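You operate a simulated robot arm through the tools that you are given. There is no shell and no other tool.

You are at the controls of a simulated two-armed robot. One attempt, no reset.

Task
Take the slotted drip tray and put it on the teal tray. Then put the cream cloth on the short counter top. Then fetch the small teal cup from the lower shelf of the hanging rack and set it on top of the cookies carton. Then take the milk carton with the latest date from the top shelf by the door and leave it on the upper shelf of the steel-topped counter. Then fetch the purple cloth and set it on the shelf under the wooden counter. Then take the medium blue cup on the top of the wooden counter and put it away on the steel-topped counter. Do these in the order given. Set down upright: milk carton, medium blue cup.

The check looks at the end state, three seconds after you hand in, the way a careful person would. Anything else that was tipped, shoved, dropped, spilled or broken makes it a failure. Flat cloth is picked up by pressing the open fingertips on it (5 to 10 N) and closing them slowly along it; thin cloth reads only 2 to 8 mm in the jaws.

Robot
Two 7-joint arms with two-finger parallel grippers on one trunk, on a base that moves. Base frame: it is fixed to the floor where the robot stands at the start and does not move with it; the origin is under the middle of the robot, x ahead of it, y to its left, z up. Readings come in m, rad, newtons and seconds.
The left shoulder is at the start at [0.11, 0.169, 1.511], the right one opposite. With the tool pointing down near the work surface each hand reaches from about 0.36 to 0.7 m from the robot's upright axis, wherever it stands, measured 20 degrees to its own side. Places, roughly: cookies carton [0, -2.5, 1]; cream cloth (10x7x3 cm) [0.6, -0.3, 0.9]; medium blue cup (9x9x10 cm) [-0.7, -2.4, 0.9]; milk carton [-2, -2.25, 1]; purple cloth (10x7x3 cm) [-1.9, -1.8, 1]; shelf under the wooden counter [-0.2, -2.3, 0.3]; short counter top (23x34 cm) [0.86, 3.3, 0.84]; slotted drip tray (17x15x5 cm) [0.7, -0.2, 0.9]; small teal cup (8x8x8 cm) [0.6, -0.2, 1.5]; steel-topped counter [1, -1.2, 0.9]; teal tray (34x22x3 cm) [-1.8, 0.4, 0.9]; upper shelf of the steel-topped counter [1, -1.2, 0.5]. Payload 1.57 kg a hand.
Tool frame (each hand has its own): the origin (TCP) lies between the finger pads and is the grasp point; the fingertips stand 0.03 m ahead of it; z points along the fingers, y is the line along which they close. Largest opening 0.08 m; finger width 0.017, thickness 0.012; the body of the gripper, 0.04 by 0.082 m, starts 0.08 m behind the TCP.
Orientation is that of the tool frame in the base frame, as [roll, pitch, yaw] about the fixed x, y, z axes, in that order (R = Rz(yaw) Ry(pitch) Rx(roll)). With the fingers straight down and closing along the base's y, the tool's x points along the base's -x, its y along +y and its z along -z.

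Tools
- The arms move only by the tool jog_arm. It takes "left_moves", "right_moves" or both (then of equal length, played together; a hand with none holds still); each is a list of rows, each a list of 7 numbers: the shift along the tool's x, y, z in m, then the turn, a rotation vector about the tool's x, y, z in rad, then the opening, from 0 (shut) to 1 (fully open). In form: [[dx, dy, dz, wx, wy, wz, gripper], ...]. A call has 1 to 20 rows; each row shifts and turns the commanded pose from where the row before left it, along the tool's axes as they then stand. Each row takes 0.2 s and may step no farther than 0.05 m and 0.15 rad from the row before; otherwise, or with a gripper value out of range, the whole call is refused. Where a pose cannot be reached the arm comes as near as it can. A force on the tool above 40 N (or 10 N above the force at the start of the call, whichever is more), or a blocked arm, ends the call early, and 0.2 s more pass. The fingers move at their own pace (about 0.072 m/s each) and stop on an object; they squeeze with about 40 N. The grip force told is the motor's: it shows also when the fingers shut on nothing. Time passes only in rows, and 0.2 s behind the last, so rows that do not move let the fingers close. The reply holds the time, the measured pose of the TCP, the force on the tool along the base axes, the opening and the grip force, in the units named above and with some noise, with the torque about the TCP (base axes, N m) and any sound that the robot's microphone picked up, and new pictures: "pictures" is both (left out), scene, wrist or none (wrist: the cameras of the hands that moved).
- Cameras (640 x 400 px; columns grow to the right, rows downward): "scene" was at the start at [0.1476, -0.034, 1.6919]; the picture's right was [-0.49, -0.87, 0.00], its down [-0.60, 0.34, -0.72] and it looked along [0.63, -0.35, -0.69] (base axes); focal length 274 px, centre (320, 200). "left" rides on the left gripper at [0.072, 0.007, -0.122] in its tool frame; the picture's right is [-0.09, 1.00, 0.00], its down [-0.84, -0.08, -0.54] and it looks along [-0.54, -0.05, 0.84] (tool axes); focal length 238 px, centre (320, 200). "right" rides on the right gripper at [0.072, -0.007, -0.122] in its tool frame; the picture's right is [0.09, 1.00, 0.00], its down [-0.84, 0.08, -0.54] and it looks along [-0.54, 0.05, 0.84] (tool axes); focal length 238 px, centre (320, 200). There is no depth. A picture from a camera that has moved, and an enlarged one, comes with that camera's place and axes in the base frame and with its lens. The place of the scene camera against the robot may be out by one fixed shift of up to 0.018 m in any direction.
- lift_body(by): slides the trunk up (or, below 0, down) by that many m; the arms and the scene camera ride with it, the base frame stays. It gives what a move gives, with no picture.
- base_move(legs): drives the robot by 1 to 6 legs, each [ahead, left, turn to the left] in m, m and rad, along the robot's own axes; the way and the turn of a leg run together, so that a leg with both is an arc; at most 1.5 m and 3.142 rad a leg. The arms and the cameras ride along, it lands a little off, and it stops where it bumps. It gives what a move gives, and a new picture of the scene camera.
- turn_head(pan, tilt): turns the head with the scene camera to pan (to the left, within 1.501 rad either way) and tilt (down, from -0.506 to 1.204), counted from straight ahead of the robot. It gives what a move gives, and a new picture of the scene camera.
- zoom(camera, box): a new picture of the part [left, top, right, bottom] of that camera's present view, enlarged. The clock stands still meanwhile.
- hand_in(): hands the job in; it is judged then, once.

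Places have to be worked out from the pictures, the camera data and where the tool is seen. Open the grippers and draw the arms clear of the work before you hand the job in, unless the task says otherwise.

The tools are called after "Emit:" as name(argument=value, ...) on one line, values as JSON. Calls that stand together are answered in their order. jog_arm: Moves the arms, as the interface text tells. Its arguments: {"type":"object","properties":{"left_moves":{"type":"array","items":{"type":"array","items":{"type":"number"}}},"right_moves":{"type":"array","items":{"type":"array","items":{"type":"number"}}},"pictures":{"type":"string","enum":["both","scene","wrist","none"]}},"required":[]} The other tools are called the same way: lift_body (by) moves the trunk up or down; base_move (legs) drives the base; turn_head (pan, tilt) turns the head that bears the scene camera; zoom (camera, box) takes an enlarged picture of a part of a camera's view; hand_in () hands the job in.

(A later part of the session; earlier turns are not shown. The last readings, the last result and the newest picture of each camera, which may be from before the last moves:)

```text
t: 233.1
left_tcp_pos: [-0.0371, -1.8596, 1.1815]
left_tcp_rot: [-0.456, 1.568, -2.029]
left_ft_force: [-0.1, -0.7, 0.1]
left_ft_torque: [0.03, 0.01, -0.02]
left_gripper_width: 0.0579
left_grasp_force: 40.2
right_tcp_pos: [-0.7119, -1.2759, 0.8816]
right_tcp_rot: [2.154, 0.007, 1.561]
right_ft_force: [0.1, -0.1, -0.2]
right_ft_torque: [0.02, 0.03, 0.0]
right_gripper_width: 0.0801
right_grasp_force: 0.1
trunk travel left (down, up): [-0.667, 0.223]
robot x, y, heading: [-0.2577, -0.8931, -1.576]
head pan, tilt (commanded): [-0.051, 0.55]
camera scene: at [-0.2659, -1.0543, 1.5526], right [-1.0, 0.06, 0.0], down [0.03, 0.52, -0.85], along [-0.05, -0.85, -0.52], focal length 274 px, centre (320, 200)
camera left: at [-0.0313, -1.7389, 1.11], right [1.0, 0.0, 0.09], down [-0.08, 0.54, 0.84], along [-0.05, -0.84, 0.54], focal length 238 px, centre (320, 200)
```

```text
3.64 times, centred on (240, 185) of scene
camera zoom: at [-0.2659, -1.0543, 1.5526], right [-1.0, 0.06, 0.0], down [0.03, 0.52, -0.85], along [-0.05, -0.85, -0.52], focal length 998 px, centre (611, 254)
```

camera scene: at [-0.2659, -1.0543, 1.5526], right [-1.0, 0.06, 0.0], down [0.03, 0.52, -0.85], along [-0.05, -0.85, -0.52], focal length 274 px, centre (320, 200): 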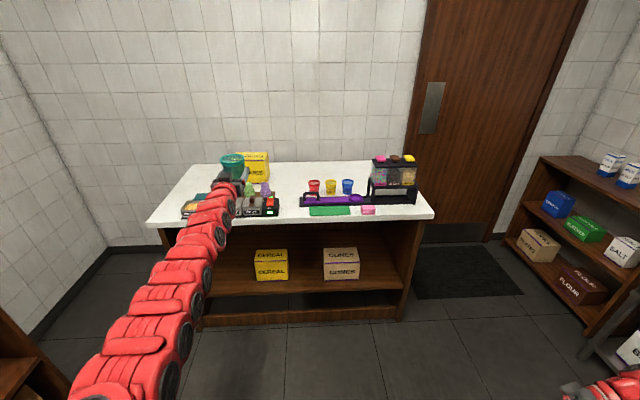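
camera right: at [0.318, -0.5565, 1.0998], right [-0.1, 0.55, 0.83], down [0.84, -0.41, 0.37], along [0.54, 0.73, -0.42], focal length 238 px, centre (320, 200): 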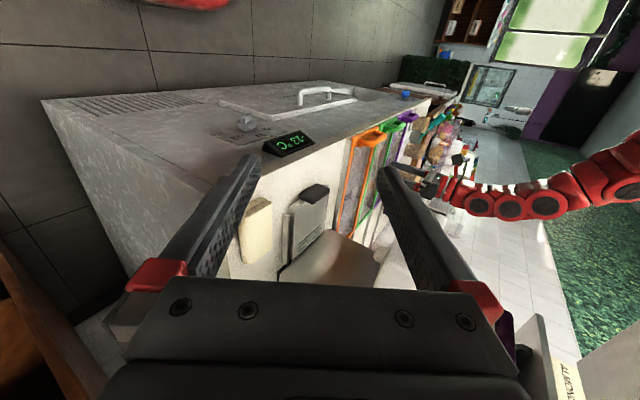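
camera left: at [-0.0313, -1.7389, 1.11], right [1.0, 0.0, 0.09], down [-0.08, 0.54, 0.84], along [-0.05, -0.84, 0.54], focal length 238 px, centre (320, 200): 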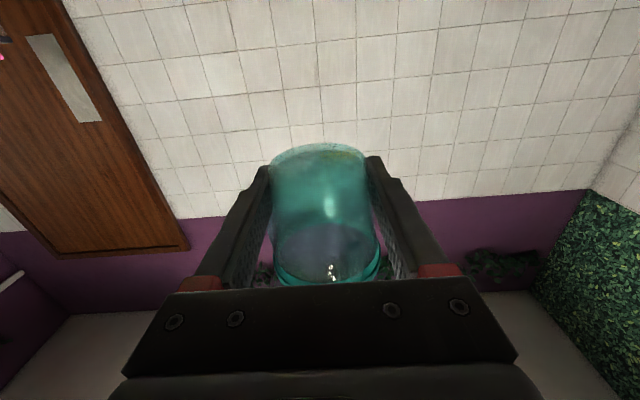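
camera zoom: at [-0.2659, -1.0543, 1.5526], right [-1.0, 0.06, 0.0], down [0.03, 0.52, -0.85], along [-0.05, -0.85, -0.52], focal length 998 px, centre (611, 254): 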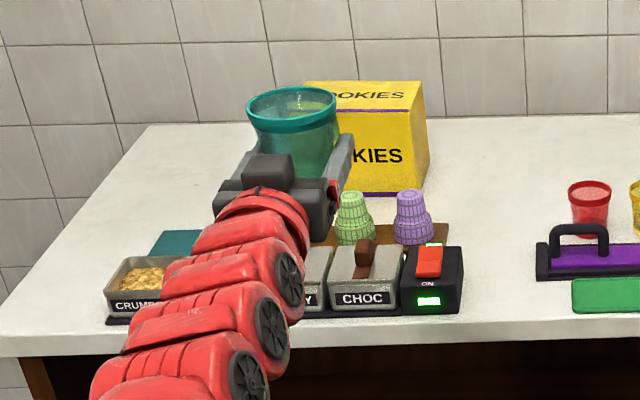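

The two views disagree by several centimetres, so I need a closer look. I'll drive 0.4 m closer (hand still well above everything) and measure again.

Emit:
base_move(legs=[[0.4, 0.07, 0]])

Emit:
turn_head(pan=0.15, tilt=0.55)

Emit:
zoom(camera="scene", box=[200, 100, 420, 260])

```text
t: 235.6
left_tcp_pos: [0.0256, -2.2578, 1.1831]
left_tcp_rot: [-0.204, 1.567, -1.777]
left_ft_force: [-0.2, 0.0, -0.3]
left_ft_torque: [0.03, 0.0, -0.01]
left_gripper_width: 0.0581
left_grasp_force: 40.2
right_tcp_pos: [-0.6487, -1.672, 0.8798]
right_tcp_rot: [2.152, 0.006, 1.56]
right_ft_force: [-0.3, -0.3, -0.2]
right_ft_torque: [0.0, 0.0, 0.01]
right_gripper_width: 0.0798
right_grasp_force: 0.0
trunk travel left (down, up): [-0.667, 0.223]
robot x, y, heading: [-0.1913, -1.2902, -1.576]
head pan, tilt (commanded): [-0.051, 0.55]
camera scene: at [-0.2021, -1.4523, 1.5527], right [-1.0, 0.06, 0.0], down [0.03, 0.52, -0.85], along [-0.05, -0.85, -0.52], focal length 274 px, centre (320, 200)
```

scene: 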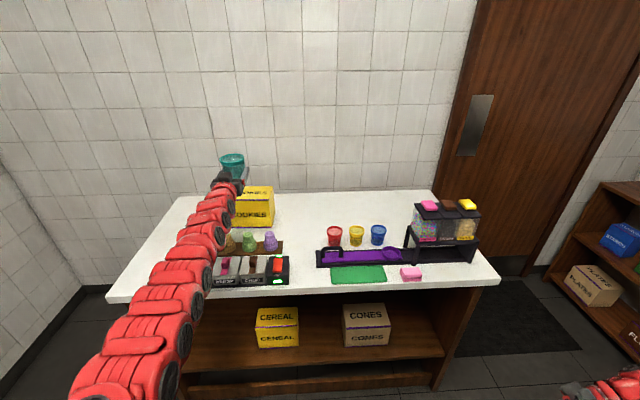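

```text
t: 236.3
left_tcp_pos: [0.0272, -2.2594, 1.1832]
left_tcp_rot: [-0.231, 1.568, -1.807]
left_ft_force: [-0.6, -0.4, -0.3]
left_ft_torque: [0.03, 0.04, 0.01]
left_gripper_width: 0.0581
left_grasp_force: 40.1
right_tcp_pos: [-0.6487, -1.6728, 0.8799]
right_tcp_rot: [2.155, 0.007, 1.561]
right_ft_force: [-1.5, -0.2, 0.3]
right_ft_torque: [0.0, 0.0, 0.01]
right_gripper_width: 0.08
right_grasp_force: 0.1
trunk travel left (down, up): [-0.667, 0.223]
robot x, y, heading: [-0.1924, -1.2889, -1.581]
head pan, tilt (commanded): [0.15, 0.55]
camera scene: at [-0.1843, -1.4514, 1.5527], right [-0.99, -0.14, 0.0], down [-0.07, 0.52, -0.85], along [0.12, -0.84, -0.52], focal length 274 px, centre (320, 200)
```

scene: 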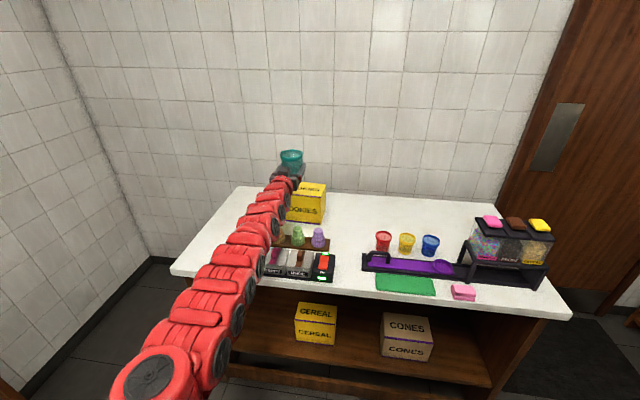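

```text
2.50 times, centred on (310, 180) of scene
camera zoom: at [-0.1843, -1.4514, 1.5527], right [-0.99, -0.14, 0.0], down [-0.07, 0.52, -0.85], along [0.12, -0.84, -0.52], focal length 686 px, centre (345, 250)
```

zoom: 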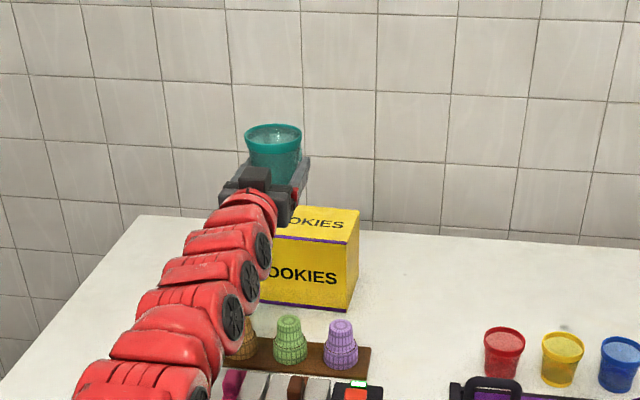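

The closer view gives consistent numbers: counter top z ≈ 0.853, carton front y ≈ −2.387, back ≈ −2.490, x from about −0.055 to 0.11, top z ≈ 0.993. I'll drive 17 cm further so the cup is above its centre.

Emit:
base_move(legs=[[0.175, 0.005, 0.008]])

Emit:
zoom(camera="scene", box=[160, 100, 380, 280])

```text
t: 237.8
left_tcp_pos: [0.0411, -2.4304, 1.182]
left_tcp_rot: [-0.304, 1.571, -1.866]
left_ft_force: [0.6, -0.4, -0.5]
left_ft_torque: [-0.04, 0.0, -0.01]
left_gripper_width: 0.0584
left_grasp_force: 39.8
right_tcp_pos: [-0.6386, -1.8527, 0.8801]
right_tcp_rot: [2.153, 0.007, 1.572]
right_ft_force: [-0.3, 0.2, 0.0]
right_ft_torque: [0.0, -0.01, 0.07]
right_gripper_width: 0.08
right_grasp_force: 0.0
trunk travel left (down, up): [-0.667, 0.223]
robot x, y, heading: [-0.1845, -1.4651, -1.566]
head pan, tilt (commanded): [0.15, 0.55]
camera scene: at [-0.1775, -1.6261, 1.5527], right [-0.99, -0.15, 0.0], down [-0.08, 0.52, -0.85], along [0.13, -0.84, -0.52], focal length 274 px, centre (320, 200)
```

scene: 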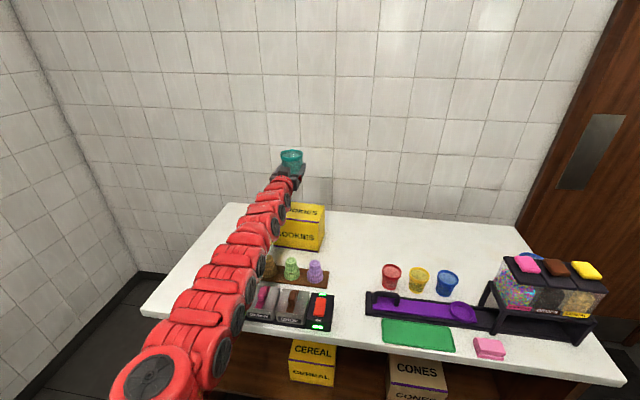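

```text
2.22 times, centred on (270, 190) of scene
camera zoom: at [-0.1775, -1.6261, 1.5527], right [-0.99, -0.15, 0.0], down [-0.08, 0.52, -0.85], along [0.13, -0.84, -0.52], focal length 610 px, centre (431, 222)
```

zoom: 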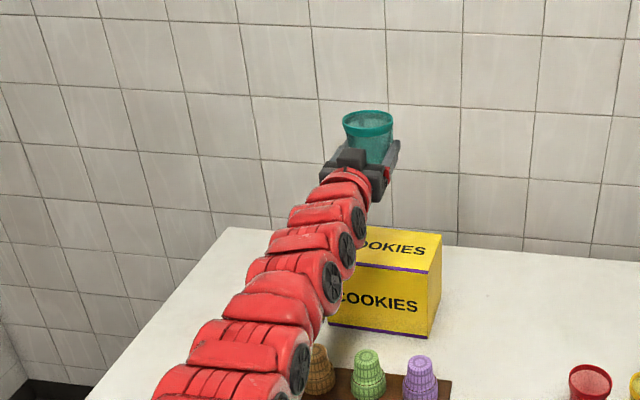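

The cup is nearly centred over the carton (needs 8 mm west, 14 mm further). I'll correct that and lower the hand in steps to just above the carton's top.

Emit:
jog_arm(left_moves=[[0.01, -0.008, 0.012, 0, 0, 0, 0.3], [0.03, 0, 0, 0, 0, 0, 0.3], [0.03, 0, 0, 0, 0, 0, 0.3], [0.03, 0, 0, 0, 0, 0, 0.3], [0.015, 0, 0, 0, 0, 0, 0.3]], pictures="both")

Emit:
zoom(camera="scene", box=[200, 130, 380, 310])

```text
t: 239.0
left_tcp_pos: [0.0403, -2.4212, 1.08]
left_tcp_rot: [0.003, 1.568, -1.56]
left_ft_force: [-0.6, 0.1, -0.4]
left_ft_torque: [0.02, 0.02, 0.0]
left_gripper_width: 0.0577
left_grasp_force: 40.1
left hand out of reach, approached as far as the arm can: row 1, 4, 5
right_tcp_pos: [-0.6388, -1.8508, 0.8807]
right_tcp_rot: [2.153, 0.009, 1.571]
right_ft_force: [0.6, 0.7, -0.3]
right_ft_torque: [-0.02, 0.0, -0.04]
right_gripper_width: 0.0799
right_grasp_force: 0.1
trunk travel left (down, up): [-0.667, 0.223]
robot x, y, heading: [-0.189, -1.4636, -1.568]
head pan, tilt (commanded): [0.15, 0.55]
camera scene: at [-0.1769, -1.6259, 1.5527], right [-0.99, -0.15, 0.0], down [-0.08, 0.52, -0.85], along [0.13, -0.84, -0.52], focal length 274 px, centre (320, 200)
camera left: at [0.045, -2.2997, 1.0074], right [1.0, 0.01, 0.09], down [-0.08, 0.54, 0.84], along [-0.04, -0.84, 0.54], focal length 238 px, centre (320, 200)
```

scene: 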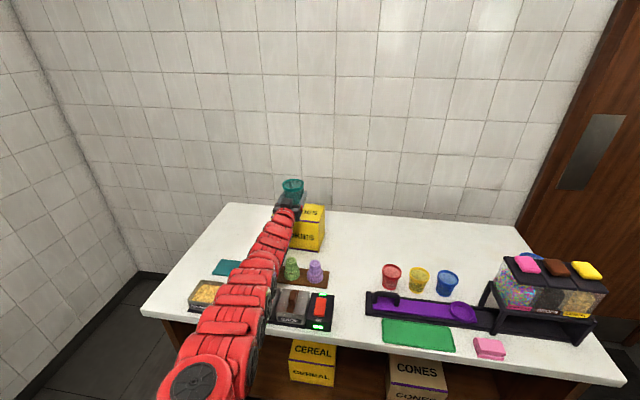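
left: 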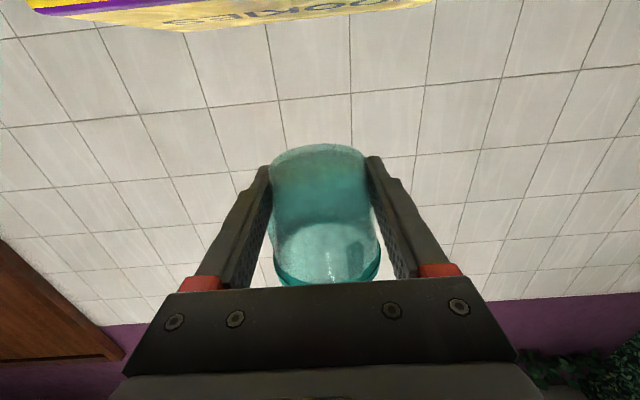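

```text
2.22 times, centred on (290, 220) of scene
camera zoom: at [-0.1769, -1.6259, 1.5527], right [-0.99, -0.15, 0.0], down [-0.08, 0.52, -0.85], along [0.13, -0.84, -0.52], focal length 610 px, centre (387, 156)
```

zoom: 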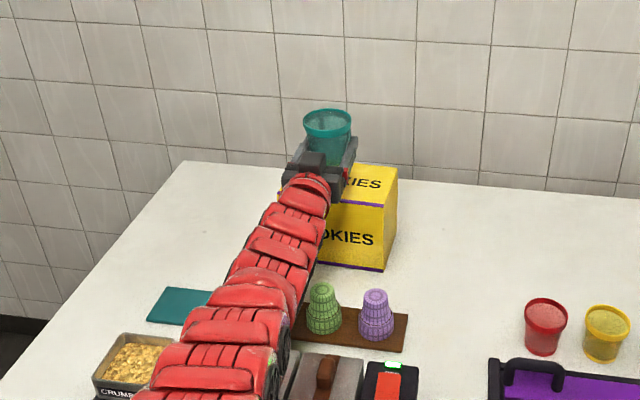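

The arm hit its outer limit. I'll retract it 6 cm and drive the base 8 cm forward instead, to regain slack for lowering.

Emit:
jog_arm(left_moves=[[0, -0.004, -0.03, 0, 0, 0, 0.3], [0, -0.004, -0.03, 0, 0, 0, 0.3]], pictures="none")

Emit:
base_move(legs=[[0.08, 0, 0]])

Emit:
zoom(camera="scene", box=[200, 130, 380, 310])

```text
t: 239.6
left_tcp_pos: [0.0339, -2.3609, 1.0759]
left_tcp_rot: [-1.626, 1.566, 3.093]
left_ft_force: [-1.8, 0.3, -1.0]
left_ft_torque: [-0.09, 0.01, 0.17]
left_gripper_width: 0.0577
left_grasp_force: 39.6
right_tcp_pos: [-0.6359, -1.8506, 0.8835]
right_tcp_rot: [2.157, 0.009, 1.57]
right_ft_force: [0.3, 0.6, -0.1]
right_ft_torque: [0.01, 0.05, -0.07]
right_gripper_width: 0.0798
right_grasp_force: 0.1
trunk travel left (down, up): [-0.667, 0.223]
robot x, y, heading: [-0.1889, -1.4622, -1.57]
head pan, tilt (commanded): [0.15, 0.55]
```

```text
t: 240.7
left_tcp_pos: [0.0297, -2.4408, 1.0776]
left_tcp_rot: [2.02, 1.57, 0.456]
left_ft_force: [0.0, -0.8, -0.2]
left_ft_torque: [-0.08, 0.0, 0.0]
left_gripper_width: 0.0576
left_grasp_force: 40.1
right_tcp_pos: [-0.6392, -1.9294, 0.8799]
right_tcp_rot: [2.153, 0.007, 1.568]
right_ft_force: [-0.8, 0.3, -0.5]
right_ft_torque: [0.06, -0.01, 0.02]
right_gripper_width: 0.0804
right_grasp_force: 0.0
trunk travel left (down, up): [-0.667, 0.223]
robot x, y, heading: [-0.1871, -1.5381, -1.568]
head pan, tilt (commanded): [0.15, 0.55]
camera scene: at [-0.1772, -1.7053, 1.5526], right [-0.99, -0.15, 0.0], down [-0.08, 0.52, -0.85], along [0.13, -0.84, -0.52], focal length 274 px, centre (320, 200)
```

scene: 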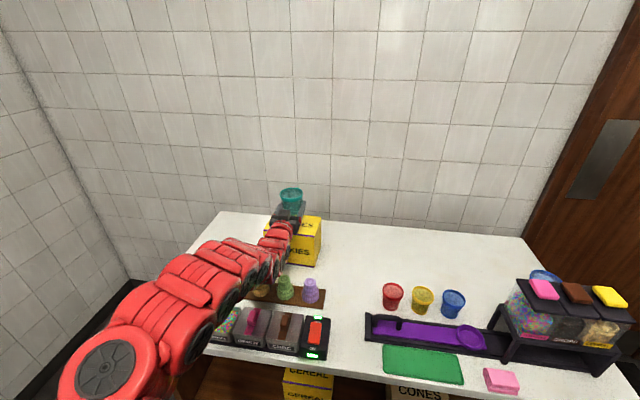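

```text
2.22 times, centred on (290, 220) of scene
camera zoom: at [-0.1772, -1.7053, 1.5526], right [-0.99, -0.15, 0.0], down [-0.08, 0.52, -0.85], along [0.13, -0.84, -0.52], focal length 610 px, centre (387, 156)
```

zoom: 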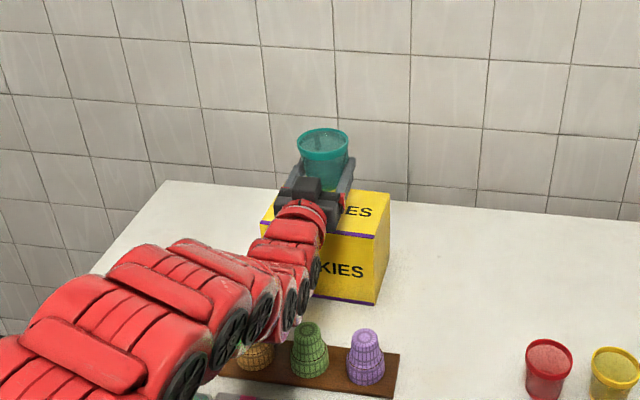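

The cup is now centred over the carton to within a few millimetres. I'll lower it slowly to contact.

Emit:
jog_arm(left_moves=[[0.012, 0, 0, 0, 0, 0, 0.3], [0.012, 0, 0, 0, 0, 0, 0.3], [0.008, 0, 0, 0, 0, 0, 0.3]], pictures="none")

Emit:
zoom(camera="scene", box=[220, 170, 360, 290])

```text
t: 241.5
left_tcp_pos: [0.03, -2.4395, 1.0463]
left_tcp_rot: [0.022, 1.567, -1.544]
left_ft_force: [0.4, 1.2, 0.3]
left_ft_torque: [-0.02, -0.01, 0.02]
left_gripper_width: 0.058
left_grasp_force: 40.3
right_tcp_pos: [-0.6403, -1.9291, 0.8811]
right_tcp_rot: [2.153, 0.008, 1.568]
right_ft_force: [0.4, 0.7, -1.3]
right_ft_torque: [-0.03, -0.02, 0.01]
right_gripper_width: 0.0799
right_grasp_force: 0.2
trunk travel left (down, up): [-0.667, 0.223]
robot x, y, heading: [-0.1862, -1.5398, -1.562]
head pan, tilt (commanded): [0.15, 0.55]
```

```text
3.33 times, centred on (290, 230) of scene
camera zoom: at [-0.1776, -1.7037, 1.5528], right [-0.99, -0.15, 0.0], down [-0.08, 0.52, -0.85], along [0.13, -0.84, -0.52], focal length 915 px, centre (420, 100)
```

zoom: 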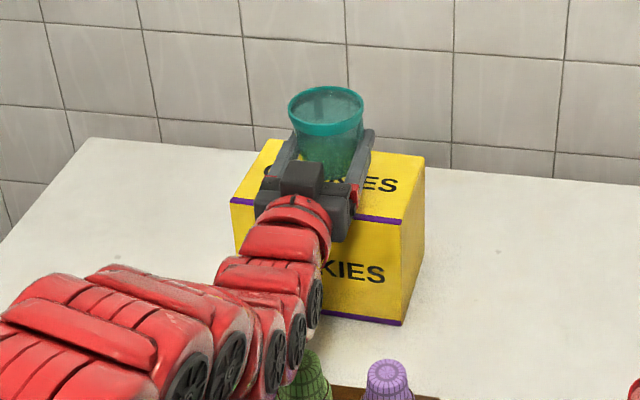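

About 1 cm to go. Lowering in 4 mm steps and watching the vertical force.

Emit:
jog_arm(left_moves=[[0.004, 0, 0, 0, 0, 0, 0.3], [0.004, 0, 0, 0, 0, 0, 0.3]], pictures="none")

Emit:
jog_arm(left_moves=[[0.003, 0, 0, 0, 0, 0, 0.3], [0, 0, 0, 0, 0, 0, 0.3]], pictures="none")

```text
t: 242.1
left_tcp_pos: [0.0297, -2.4392, 1.0371]
left_tcp_rot: [-0.185, 1.567, -1.749]
left_ft_force: [-0.2, 0.7, -0.1]
left_ft_torque: [-0.01, -0.02, -0.01]
left_gripper_width: 0.0578
left_grasp_force: 40.0
right_tcp_pos: [-0.6403, -1.9299, 0.8803]
right_tcp_rot: [2.153, 0.005, 1.569]
right_ft_force: [1.1, -1.0, 0.3]
right_ft_torque: [-0.02, 0.04, -0.04]
right_gripper_width: 0.0799
right_grasp_force: 0.1
trunk travel left (down, up): [-0.667, 0.223]
robot x, y, heading: [-0.1871, -1.5395, -1.57]
head pan, tilt (commanded): [0.15, 0.55]
```

```text
t: 242.7
left_tcp_pos: [0.0288, -2.4412, 1.0351]
left_tcp_rot: [-0.396, 1.57, -1.961]
left_ft_force: [0.1, 0.2, 0.3]
left_ft_torque: [-0.01, -0.01, -0.01]
left_gripper_width: 0.0579
left_grasp_force: 40.5
right_tcp_pos: [-0.6396, -1.9302, 0.8809]
right_tcp_rot: [2.152, 0.007, 1.569]
right_ft_force: [0.3, -0.5, 0.4]
right_ft_torque: [-0.03, 0.01, -0.01]
right_gripper_width: 0.08
right_grasp_force: 0.1
trunk travel left (down, up): [-0.667, 0.223]
robot x, y, heading: [-0.1862, -1.538, -1.571]
head pan, tilt (commanded): [0.15, 0.55]
```

Still no contact at z 1.035; two more small steps.

Emit:
jog_arm(left_moves=[[0.003, 0, 0, 0, 0, 0, 0.3], [0, 0, 0, 0, 0, 0, 0.3]], pictures="none")

Emit:
jog_arm(left_moves=[[0.003, 0, 0, 0, 0, 0, 0.3], [0, 0, 0, 0, 0, 0, 0.3]], pictures="none")

Emit:
zoom(camera="scene", box=[240, 180, 340, 270])

```text
t: 243.3
left_tcp_pos: [0.0292, -2.439, 1.032]
left_tcp_rot: [-0.197, 1.571, -1.762]
left_ft_force: [-0.3, 0.5, 0.0]
left_ft_torque: [-0.01, -0.01, 0.01]
left_gripper_width: 0.0579
left_grasp_force: 39.4
right_tcp_pos: [-0.6393, -1.9289, 0.8813]
right_tcp_rot: [2.154, 0.007, 1.569]
right_ft_force: [0.5, -0.4, 0.2]
right_ft_torque: [0.0, 0.01, 0.0]
right_gripper_width: 0.08
right_grasp_force: 0.1
trunk travel left (down, up): [-0.667, 0.223]
robot x, y, heading: [-0.189, -1.5417, -1.564]
head pan, tilt (commanded): [0.15, 0.55]
```

```text
t: 243.9
left_tcp_pos: [0.0297, -2.4394, 1.0308]
left_tcp_rot: [-0.166, 1.568, -1.732]
left_ft_force: [0.8, -0.6, -0.2]
left_ft_torque: [-0.03, -0.01, -0.01]
left_gripper_width: 0.0578
left_grasp_force: 40.2
right_tcp_pos: [-0.6406, -1.9295, 0.8812]
right_tcp_rot: [2.153, 0.007, 1.57]
right_ft_force: [0.6, -0.1, 0.7]
right_ft_torque: [-0.01, 0.0, -0.01]
right_gripper_width: 0.0797
right_grasp_force: 0.0
trunk travel left (down, up): [-0.667, 0.223]
robot x, y, heading: [-0.1853, -1.5387, -1.566]
head pan, tilt (commanded): [0.15, 0.55]
```

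```text
4.44 times, centred on (290, 225) of scene
camera zoom: at [-0.1776, -1.7042, 1.5527], right [-0.99, -0.15, 0.0], down [-0.08, 0.52, -0.85], along [0.13, -0.84, -0.52], focal length 1220 px, centre (453, 89)
```

zoom: 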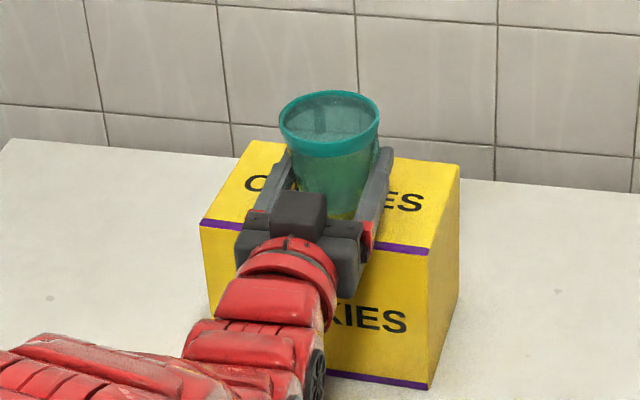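

Very close now. Continuing in 3 mm steps until contact is felt.

Emit:
jog_arm(left_moves=[[0.003, 0, 0, 0, 0, 0, 0.3], [0, 0, 0, 0, 0, 0, 0.3]], pictures="none")

Emit:
jog_arm(left_moves=[[0.003, 0, 0, 0, 0, 0, 0.3], [0, 0, 0, 0, 0, 0, 0.3]], pictures="none")

Emit:
jog_arm(left_moves=[[0.003, 0, 0, 0, 0, 0, 0.3], [0, 0, 0, 0, 0, 0, 0.3]], pictures="none")

```text
t: 244.5
left_tcp_pos: [0.0288, -2.4398, 1.0276]
left_tcp_rot: [-0.28, 1.57, -1.847]
left_ft_force: [-0.2, 1.6, -0.5]
left_ft_torque: [-0.01, -0.02, 0.03]
left_gripper_width: 0.0578
left_grasp_force: 40.2
right_tcp_pos: [-0.6392, -1.9298, 0.8795]
right_tcp_rot: [2.154, 0.007, 1.569]
right_ft_force: [0.0, 0.6, 0.3]
right_ft_torque: [0.02, -0.01, 0.04]
right_gripper_width: 0.0803
right_grasp_force: 0.2
trunk travel left (down, up): [-0.667, 0.223]
robot x, y, heading: [-0.1841, -1.5419, -1.568]
head pan, tilt (commanded): [0.15, 0.55]
```

```text
t: 245.1
left_tcp_pos: [0.0285, -2.4394, 1.0233]
left_tcp_rot: [-0.215, 1.57, -1.78]
left_ft_force: [0.3, 0.8, -0.6]
left_ft_torque: [-0.06, 0.02, -0.03]
left_gripper_width: 0.0577
left_grasp_force: 40.4
right_tcp_pos: [-0.6397, -1.9299, 0.8805]
right_tcp_rot: [2.152, 0.007, 1.569]
right_ft_force: [-0.4, 0.0, 1.3]
right_ft_torque: [-0.02, -0.01, 0.03]
right_gripper_width: 0.0799
right_grasp_force: 0.1
trunk travel left (down, up): [-0.667, 0.223]
robot x, y, heading: [-0.1863, -1.5442, -1.568]
head pan, tilt (commanded): [0.15, 0.55]
```

```text
t: 245.7
left_tcp_pos: [0.0292, -2.4394, 1.0199]
left_tcp_rot: [-0.077, 1.569, -1.643]
left_ft_force: [0.3, -0.5, -1.0]
left_ft_torque: [0.0, 0.01, 0.0]
left_gripper_width: 0.058
left_grasp_force: 39.7
right_tcp_pos: [-0.64, -1.9293, 0.8804]
right_tcp_rot: [2.152, 0.008, 1.569]
right_ft_force: [-0.3, -0.4, -0.7]
right_ft_torque: [-0.03, -0.02, 0.0]
right_gripper_width: 0.0799
right_grasp_force: 0.0
trunk travel left (down, up): [-0.667, 0.223]
robot x, y, heading: [-0.1852, -1.5408, -1.569]
head pan, tilt (commanded): [0.15, 0.55]
```

No contact yet at z 1.020. I'll look closely at the gap before continuing.

Emit:
zoom(camera="scene", box=[260, 185, 330, 250])

Emit:
zoom(camera="left", box=[160, 0, 480, 300])

```text
6.15 times, centred on (295, 218) of scene
camera zoom: at [-0.1776, -1.7042, 1.5527], right [-0.99, -0.15, 0.0], down [-0.08, 0.52, -0.85], along [0.13, -0.84, -0.52], focal length 1689 px, centre (474, 92)
```

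zoom: 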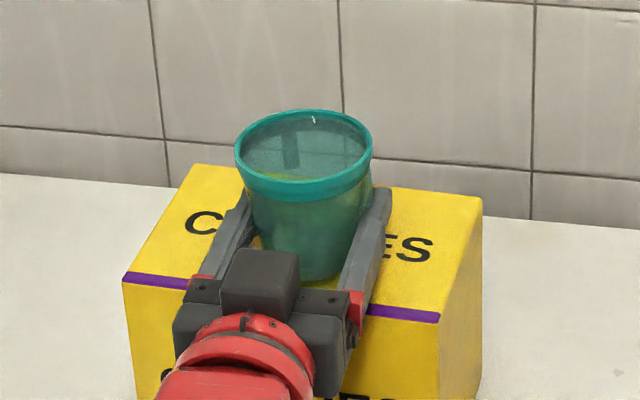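

```text
1.33 times, centred on (320, 150) of left
camera zoom: at [0.0344, -2.3178, 0.9479], right [1.0, 0.01, 0.09], down [-0.08, 0.54, 0.84], along [-0.04, -0.84, 0.54], focal length 318 px, centre (320, 267)
```

zoom: 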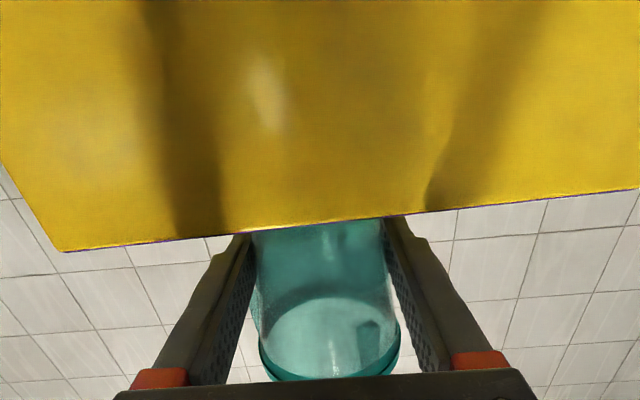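

The wrist view puts the carton's top at z ≈ 0.981, so contact should come right about now. I'll step down 2–3 mm at a time.

Emit:
jog_arm(left_moves=[[0.003, 0, 0, 0, 0, 0, 0.3], [0, 0, 0, 0, 0, 0, 0.3]], pictures="none")

Emit:
jog_arm(left_moves=[[0.002, 0, 0, 0, 0, 0, 0.3], [0, 0, 0, 0, 0, 0, 0.3]], pictures="none")

```text
t: 246.3
left_tcp_pos: [0.0294, -2.439, 1.0161]
left_tcp_rot: [-0.264, 1.568, -1.827]
left_ft_force: [1.2, -0.1, -0.7]
left_ft_torque: [-0.01, -0.02, -0.04]
left_gripper_width: 0.0578
left_grasp_force: 39.5
right_tcp_pos: [-0.6407, -1.9295, 0.881]
right_tcp_rot: [2.153, 0.007, 1.569]
right_ft_force: [0.0, -0.1, 0.2]
right_ft_torque: [0.02, 0.01, 0.0]
right_gripper_width: 0.0801
right_grasp_force: 0.1
trunk travel left (down, up): [-0.667, 0.223]
robot x, y, heading: [-0.1871, -1.5431, -1.575]
head pan, tilt (commanded): [0.15, 0.55]
```

```text
t: 246.9
left_tcp_pos: [0.0295, -2.4384, 1.0152]
left_tcp_rot: [-0.298, 1.569, -1.862]
left_ft_force: [-0.4, 0.0, 0.5]
left_ft_torque: [-0.04, 0.01, 0.0]
left_gripper_width: 0.0579
left_grasp_force: 39.9
right_tcp_pos: [-0.6404, -1.9289, 0.8804]
right_tcp_rot: [2.154, 0.008, 1.568]
right_ft_force: [0.3, -0.2, -1.0]
right_ft_torque: [0.0, 0.02, 0.02]
right_gripper_width: 0.08
right_grasp_force: 0.1
trunk travel left (down, up): [-0.667, 0.223]
robot x, y, heading: [-0.1883, -1.5405, -1.571]
head pan, tilt (commanded): [0.15, 0.55]
```

Still free. A few more 2 mm steps.

Emit:
jog_arm(left_moves=[[0.002, 0, 0, 0, 0, 0, 0.3], [0, 0, 0, 0, 0, 0, 0.3]], pictures="none")

Emit:
jog_arm(left_moves=[[0.002, 0, 0, 0, 0, 0, 0.3], [0, 0, 0, 0, 0, 0, 0.3]], pictures="none")

Emit:
jog_arm(left_moves=[[0.002, 0, 0, 0, 0, 0, 0.3], [0, 0, 0, 0, 0, 0, 0.3]], pictures="wrist")

```text
t: 247.5
left_tcp_pos: [0.0286, -2.4403, 1.0133]
left_tcp_rot: [-0.271, 1.569, -1.836]
left_ft_force: [0.0, -0.4, -0.7]
left_ft_torque: [0.0, -0.02, 0.0]
left_gripper_width: 0.0579
left_grasp_force: 40.4
right_tcp_pos: [-0.6395, -1.9286, 0.8807]
right_tcp_rot: [2.153, 0.007, 1.569]
right_ft_force: [0.2, -0.2, 0.5]
right_ft_torque: [-0.03, -0.01, -0.02]
right_gripper_width: 0.0799
right_grasp_force: 0.0
trunk travel left (down, up): [-0.667, 0.223]
robot x, y, heading: [-0.1877, -1.5419, -1.571]
head pan, tilt (commanded): [0.15, 0.55]
```

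```text
t: 248.1
left_tcp_pos: [0.0288, -2.4394, 1.0108]
left_tcp_rot: [-0.153, 1.569, -1.715]
left_ft_force: [0.6, 0.6, 0.8]
left_ft_torque: [-0.02, -0.05, 0.0]
left_gripper_width: 0.0579
left_grasp_force: 39.7
right_tcp_pos: [-0.64, -1.9308, 0.8809]
right_tcp_rot: [2.154, 0.009, 1.568]
right_ft_force: [0.7, -0.6, 0.6]
right_ft_torque: [0.03, 0.01, -0.01]
right_gripper_width: 0.08
right_grasp_force: 0.0
trunk travel left (down, up): [-0.667, 0.223]
robot x, y, heading: [-0.1888, -1.5429, -1.566]
head pan, tilt (commanded): [0.15, 0.55]
```

```text
t: 248.7
left_tcp_pos: [0.0294, -2.4404, 1.0102]
left_tcp_rot: [0.031, 1.566, -1.534]
left_ft_force: [0.7, -2.4, 8.1]
left_ft_torque: [-0.15, -0.14, -0.01]
left_gripper_width: 0.058
left_grasp_force: 40.1
right_tcp_pos: [-0.6401, -1.929, 0.8797]
right_tcp_rot: [2.153, 0.008, 1.568]
right_ft_force: [-0.5, -0.2, 0.0]
right_ft_torque: [0.04, 0.01, 0.02]
right_gripper_width: 0.0799
right_grasp_force: 0.1
trunk travel left (down, up): [-0.667, 0.223]
robot x, y, heading: [-0.1873, -1.5419, -1.57]
head pan, tilt (commanded): [0.15, 0.55]
camera left: at [0.0348, -2.3183, 0.9387], right [1.0, 0.01, 0.09], down [-0.08, 0.54, 0.83], along [-0.04, -0.84, 0.54], focal length 238 px, centre (320, 200)
```

left: 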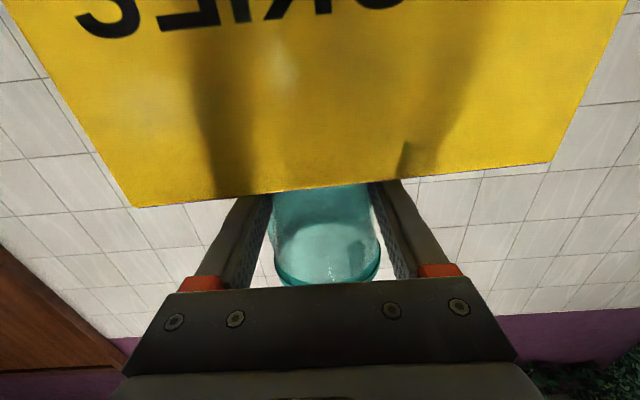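

Contact under the cup (8 N). I'll open the fingers and check that the cup stands.

Emit:
jog_arm(left_moves=[[-0.001, 0, 0, 0, 0, 0, 0.3], [0, 0, 0, 0, 0, 0, 0.8], [0, 0, 0, 0, 0, 0, 0.9], [0, 0, 0, 0, 0, 0, 1], [0, 0, 0, 0, 0, 0, 1]], pictures="wrist")

Emit:
zoom(camera="scene", box=[240, 170, 340, 260])

```text
t: 249.9
left_tcp_pos: [0.0296, -2.4396, 1.0107]
left_tcp_rot: [-0.286, 1.569, -1.85]
left_ft_force: [-0.5, 0.3, 0.5]
left_ft_torque: [0.05, 0.01, 0.0]
left_gripper_width: 0.0801
left_grasp_force: 0.1
right_tcp_pos: [-0.6405, -1.9295, 0.8807]
right_tcp_rot: [2.156, 0.007, 1.57]
right_ft_force: [-0.2, -1.0, -0.7]
right_ft_torque: [-0.01, 0.02, 0.02]
right_gripper_width: 0.0801
right_grasp_force: 0.0
trunk travel left (down, up): [-0.667, 0.223]
robot x, y, heading: [-0.1862, -1.5434, -1.567]
head pan, tilt (commanded): [0.15, 0.55]
camera left: at [0.0347, -2.3183, 0.9384], right [1.0, 0.01, 0.09], down [-0.08, 0.54, 0.84], along [-0.04, -0.84, 0.54], focal length 238 px, centre (320, 200)
```

left: 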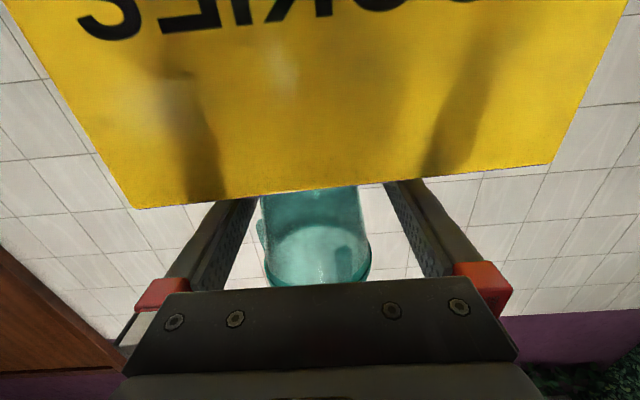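

```text
4.44 times, centred on (290, 215) of scene
camera zoom: at [-0.1777, -1.7043, 1.5527], right [-0.99, -0.15, 0.0], down [-0.08, 0.52, -0.85], along [0.13, -0.84, -0.52], focal length 1220 px, centre (453, 133)
```

zoom: 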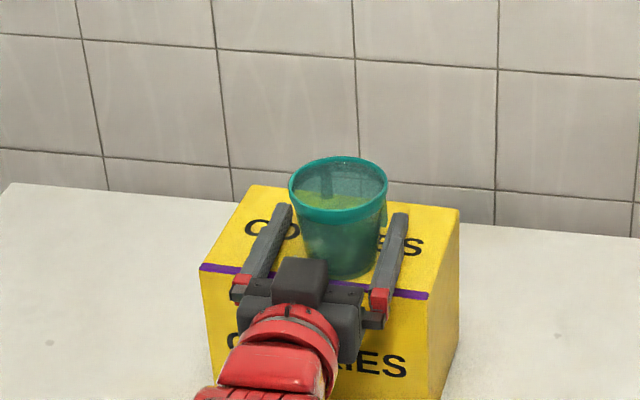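

The cup stands upright on the carton. I'll withdraw the fingers straight back and then back the base off.

Emit:
jog_arm(left_moves=[[0, 0, -0.02, 0, 0, 0, 1], [0, 0, -0.03, 0, 0, 0, 1], [0, 0, -0.03, 0, 0, 0, 1], [0, 0, -0.03, 0, 0, 0, 1], [-0.03, 0, -0.02, 0, 0, 0, 1]], pictures="scene")

Emit:
zoom(camera="scene", box=[180, 150, 360, 290])

```text
t: 251.1
left_tcp_pos: [0.0347, -2.3659, 0.9991]
left_tcp_rot: [0.131, 1.566, -1.43]
left_ft_force: [1.1, -1.5, 6.3]
left_ft_torque: [0.64, -0.02, -0.04]
left_gripper_width: 0.0798
left_grasp_force: 0.0
left hand out of reach, approached as far as the arm can: row 3, 4, 5
right_tcp_pos: [-0.6403, -1.9295, 0.8801]
right_tcp_rot: [2.154, 0.009, 1.57]
right_ft_force: [-0.1, -0.3, -0.2]
right_ft_torque: [-0.02, 0.01, -0.01]
right_gripper_width: 0.0799
right_grasp_force: 0.2
trunk travel left (down, up): [-0.667, 0.223]
robot x, y, heading: [-0.182, -1.5399, -1.567]
head pan, tilt (commanded): [0.15, 0.55]
camera scene: at [-0.1781, -1.7039, 1.5528], right [-0.99, -0.15, 0.0], down [-0.08, 0.52, -0.85], along [0.13, -0.84, -0.52], focal length 274 px, centre (320, 200)
```

scene: 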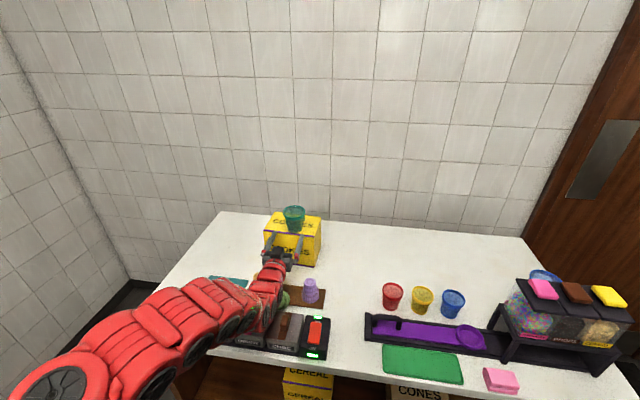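

```text
2.86 times, centred on (270, 220) of scene
camera zoom: at [-0.1781, -1.7039, 1.5528], right [-0.99, -0.15, 0.0], down [-0.08, 0.52, -0.85], along [0.13, -0.84, -0.52], focal length 784 px, centre (463, 143)
```

zoom: 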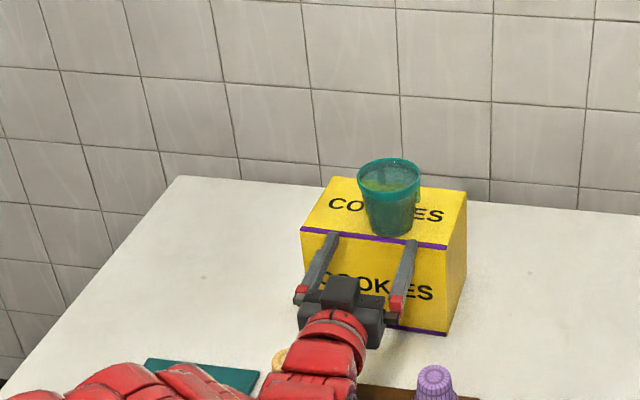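

The hand sagged to z 0.999 at its inner limit, and the wrist is pressing on something below (about 6 N at the cones). I'll raise the trunk at once to clear it.

Emit:
lift_body(by=0.12)

Emit:
zoom(camera="scene", box=[180, 150, 360, 290])

```text
t: 252.6
left_tcp_pos: [0.0348, -2.3677, 1.1175]
left_tcp_rot: [-0.115, 1.568, -1.679]
left_ft_force: [-0.1, 0.1, -0.9]
left_ft_torque: [-0.01, 0.04, -0.01]
left_gripper_width: 0.0799
left_grasp_force: 0.0
right_tcp_pos: [-0.6393, -1.9297, 0.9994]
right_tcp_rot: [2.152, 0.008, 1.568]
right_ft_force: [0.0, 0.5, -0.3]
right_ft_torque: [0.0, -0.01, -0.02]
right_gripper_width: 0.0802
right_grasp_force: 0.1
trunk travel left (down, up): [-0.787, 0.103]
robot x, y, heading: [-0.1864, -1.5403, -1.567]
head pan, tilt (commanded): [0.15, 0.55]
```

```text
2.86 times, centred on (270, 220) of scene
camera zoom: at [-0.1777, -1.7044, 1.6727], right [-0.99, -0.15, 0.0], down [-0.08, 0.52, -0.85], along [0.13, -0.84, -0.52], focal length 784 px, centre (463, 143)
```

zoom: 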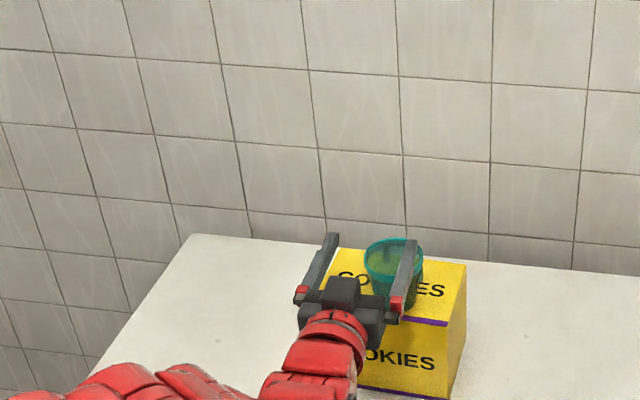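

Clear now. I'll back off and check the cones and the cup.

Emit:
base_move(legs=[[-0.4, 0, 0]])

Emit:
zoom(camera="scene", box=[200, 150, 420, 290])

```text
t: 255.1
left_tcp_pos: [0.036, -1.9674, 1.1177]
left_tcp_rot: [-0.16, 1.57, -1.72]
left_ft_force: [-0.7, -0.1, 0.4]
left_ft_torque: [0.01, 0.01, -0.02]
left_gripper_width: 0.0798
left_grasp_force: 0.1
right_tcp_pos: [-0.6402, -1.5312, 0.9998]
right_tcp_rot: [2.154, 0.006, 1.573]
right_ft_force: [0.2, 0.5, -0.6]
right_ft_torque: [0.0, -0.02, 0.0]
right_gripper_width: 0.0802
right_grasp_force: 0.0
trunk travel left (down, up): [-0.787, 0.103]
robot x, y, heading: [-0.1871, -1.1445, -1.561]
head pan, tilt (commanded): [0.15, 0.55]
camera scene: at [-0.1784, -1.3058, 1.6726], right [-0.99, -0.15, 0.0], down [-0.08, 0.52, -0.85], along [0.13, -0.84, -0.52], focal length 274 px, centre (320, 200)
```

scene: 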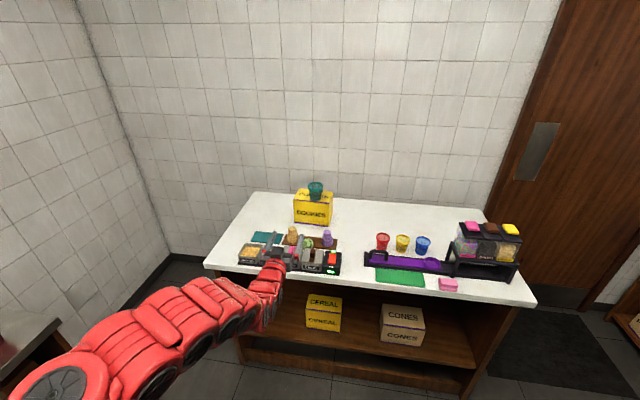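

```text
2.86 times, centred on (310, 220) of scene
camera zoom: at [-0.1784, -1.3058, 1.6726], right [-0.99, -0.15, 0.0], down [-0.08, 0.52, -0.85], along [0.13, -0.84, -0.52], focal length 784 px, centre (349, 143)
```

zoom: 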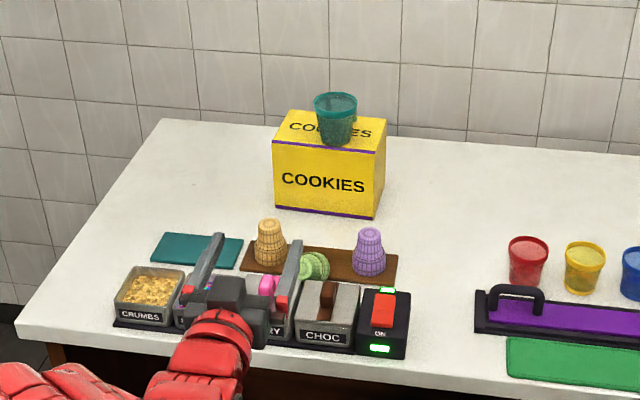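

The green cone has been tipped over, and I must stand it up again. I'll move the hand out of the way to see it properly.

Emit:
base_move(legs=[[-0.15, 0.25, 0]])

Emit:
turn_head(pan=-0.15, tilt=0.5)

Emit:
zoom(camera="scene", box=[200, 150, 440, 310])

```text
t: 257.1
left_tcp_pos: [0.2852, -1.8139, 1.1172]
left_tcp_rot: [0.105, 1.57, -1.45]
left_ft_force: [-0.1, 0.8, -0.1]
left_ft_torque: [0.0, -0.02, -0.01]
left_gripper_width: 0.08
left_grasp_force: 0.1
right_tcp_pos: [-0.3943, -1.3815, 0.9995]
right_tcp_rot: [2.153, 0.007, 1.578]
right_ft_force: [-0.4, 0.7, -0.1]
right_ft_torque: [0.01, 0.0, 0.02]
right_gripper_width: 0.08
right_grasp_force: 0.0
trunk travel left (down, up): [-0.787, 0.103]
robot x, y, heading: [0.0598, -0.9893, -1.559]
head pan, tilt (commanded): [0.15, 0.55]
camera scene: at [0.0669, -1.1527, 1.6727], right [-0.99, -0.16, 0.0], down [-0.08, 0.52, -0.85], along [0.14, -0.84, -0.52], focal length 274 px, centre (320, 200)
```

scene: 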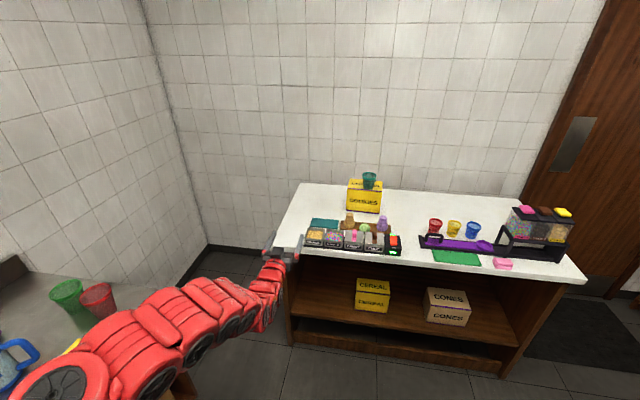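

```text
t: 257.9
left_tcp_pos: [0.2846, -1.8142, 1.1171]
left_tcp_rot: [-0.133, 1.569, -1.689]
left_ft_force: [0.6, -0.2, 0.1]
left_ft_torque: [0.0, -0.01, -0.01]
left_gripper_width: 0.0801
left_grasp_force: 0.1
right_tcp_pos: [-0.3916, -1.3803, 1.0009]
right_tcp_rot: [2.155, 0.007, 1.578]
right_ft_force: [0.4, -0.2, 0.2]
right_ft_torque: [-0.02, 0.02, 0.03]
right_gripper_width: 0.08
right_grasp_force: 0.1
trunk travel left (down, up): [-0.787, 0.103]
robot x, y, heading: [0.0582, -0.9932, -1.56]
head pan, tilt (commanded): [-0.15, 0.499]
camera scene: at [0.041, -1.1535, 1.6773], right [-0.99, 0.14, 0.0], down [0.07, 0.47, -0.88], along [-0.12, -0.87, -0.48], focal length 274 px, centre (320, 200)
```

scene: 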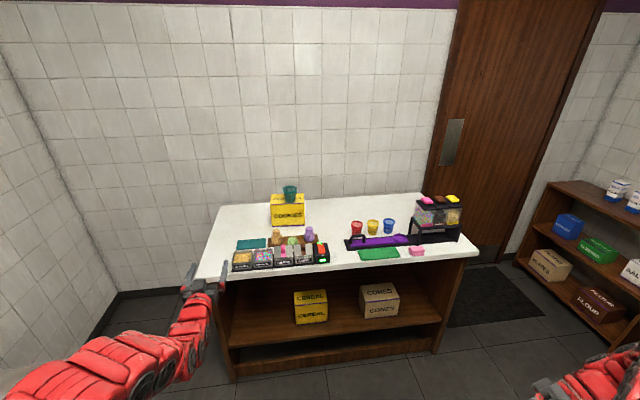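

```text
2.50 times, centred on (320, 230) of scene
camera zoom: at [0.041, -1.1535, 1.6773], right [-0.99, 0.14, 0.0], down [0.07, 0.47, -0.88], along [-0.12, -0.87, -0.48], focal length 686 px, centre (320, 125)
```

zoom: 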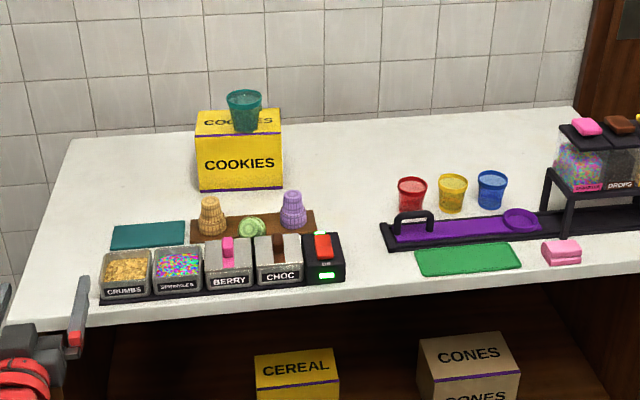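

Emit:
zoom(camera="scene", box=[255, 215, 345, 275])

```text
6.67 times, centred on (300, 245) of scene
camera zoom: at [0.041, -1.1535, 1.6773], right [-0.99, 0.14, 0.0], down [0.07, 0.47, -0.88], along [-0.12, -0.87, -0.48], focal length 1829 px, centre (453, -100)
```

zoom: 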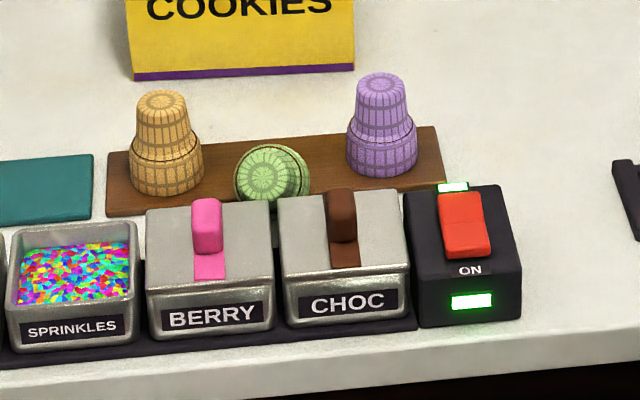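

The green cone lies on its side with its small top end facing the robot, between the brown and purple cones. To stand it up again I'll first bring the left hand back to a fingers-down pose in free air.

Emit:
jog_arm(left_moves=[[0, 0, -0.02, 0, 0.143, 0, 1], [0, 0, -0.02, 0, 0.143, 0, 1], [0, 0, -0.02, 0, 0.143, 0, 1], [0, 0, -0.02, 0, 0.143, 0, 1], [0, 0, -0.01, 0, 0.143, 0, 1], [0, 0, -0.01, 0, 0.143, 0, 1], [0, 0, 0, 0, 0.143, 0, 1], [0, 0, 0, 0, 0.143, 0, 1], [0, 0, 0, 0, 0.143, 0, 1], [0, 0, 0, 0, 0.143, 0, 1], [0, 0, 0, 0, 0.14, 0, 1]], pictures="none")

```text
t: 260.3
left_tcp_pos: [0.3126, -1.7722, 1.1154]
left_tcp_rot: [3.141, 0.262, 1.586]
left_ft_force: [0.0, 0.7, -0.7]
left_ft_torque: [-0.02, -0.02, 0.04]
left_gripper_width: 0.0801
left_grasp_force: 0.1
left hand out of reach, approached as far as the arm can: row 1, 2, 3, 4, 5, 9, 10, 11
right_tcp_pos: [-0.3939, -1.3807, 1.0004]
right_tcp_rot: [2.152, 0.008, 1.579]
right_ft_force: [0.2, 0.5, 0.2]
right_ft_torque: [0.0, -0.01, 0.02]
right_gripper_width: 0.08
right_grasp_force: 0.0
trunk travel left (down, up): [-0.787, 0.103]
robot x, y, heading: [0.0557, -0.99, -1.561]
head pan, tilt (commanded): [-0.15, 0.499]
```

Nearly vertical now. I'll draw the hand back toward the robot and finish squaring it.

Emit:
jog_arm(left_moves=[[0.0415, -0.01, 0.0095, 0, 0, 0, 1], [0.0415, -0.01, 0.0095, 0, 0, 0, 1], [0.0415, -0.01, 0.0095, 0, 0, 0, 1], [0.0415, -0.01, 0.0095, 0, 0, 0, 1], [0, 0, 0, 0, 0.131, 0, 1], [0, 0, 0, 0, 0.131, 0, 1]], pictures="none")

```text
t: 261.7
left_tcp_pos: [0.2984, -1.6964, 1.0624]
left_tcp_rot: [3.141, -0.001, 1.589]
left_ft_force: [0.9, -0.2, 0.1]
left_ft_torque: [0.01, 0.05, 0.04]
left_gripper_width: 0.0799
left_grasp_force: 0.0
left hand out of reach, approached as far as the arm can: row 3, 4
right_tcp_pos: [-0.392, -1.3832, 0.9996]
right_tcp_rot: [2.154, 0.006, 1.579]
right_ft_force: [-0.5, -0.7, 0.3]
right_ft_torque: [0.04, 0.01, 0.03]
right_gripper_width: 0.0799
right_grasp_force: 0.2
trunk travel left (down, up): [-0.787, 0.103]
robot x, y, heading: [0.0583, -0.99, -1.559]
head pan, tilt (commanded): [-0.15, 0.499]
```

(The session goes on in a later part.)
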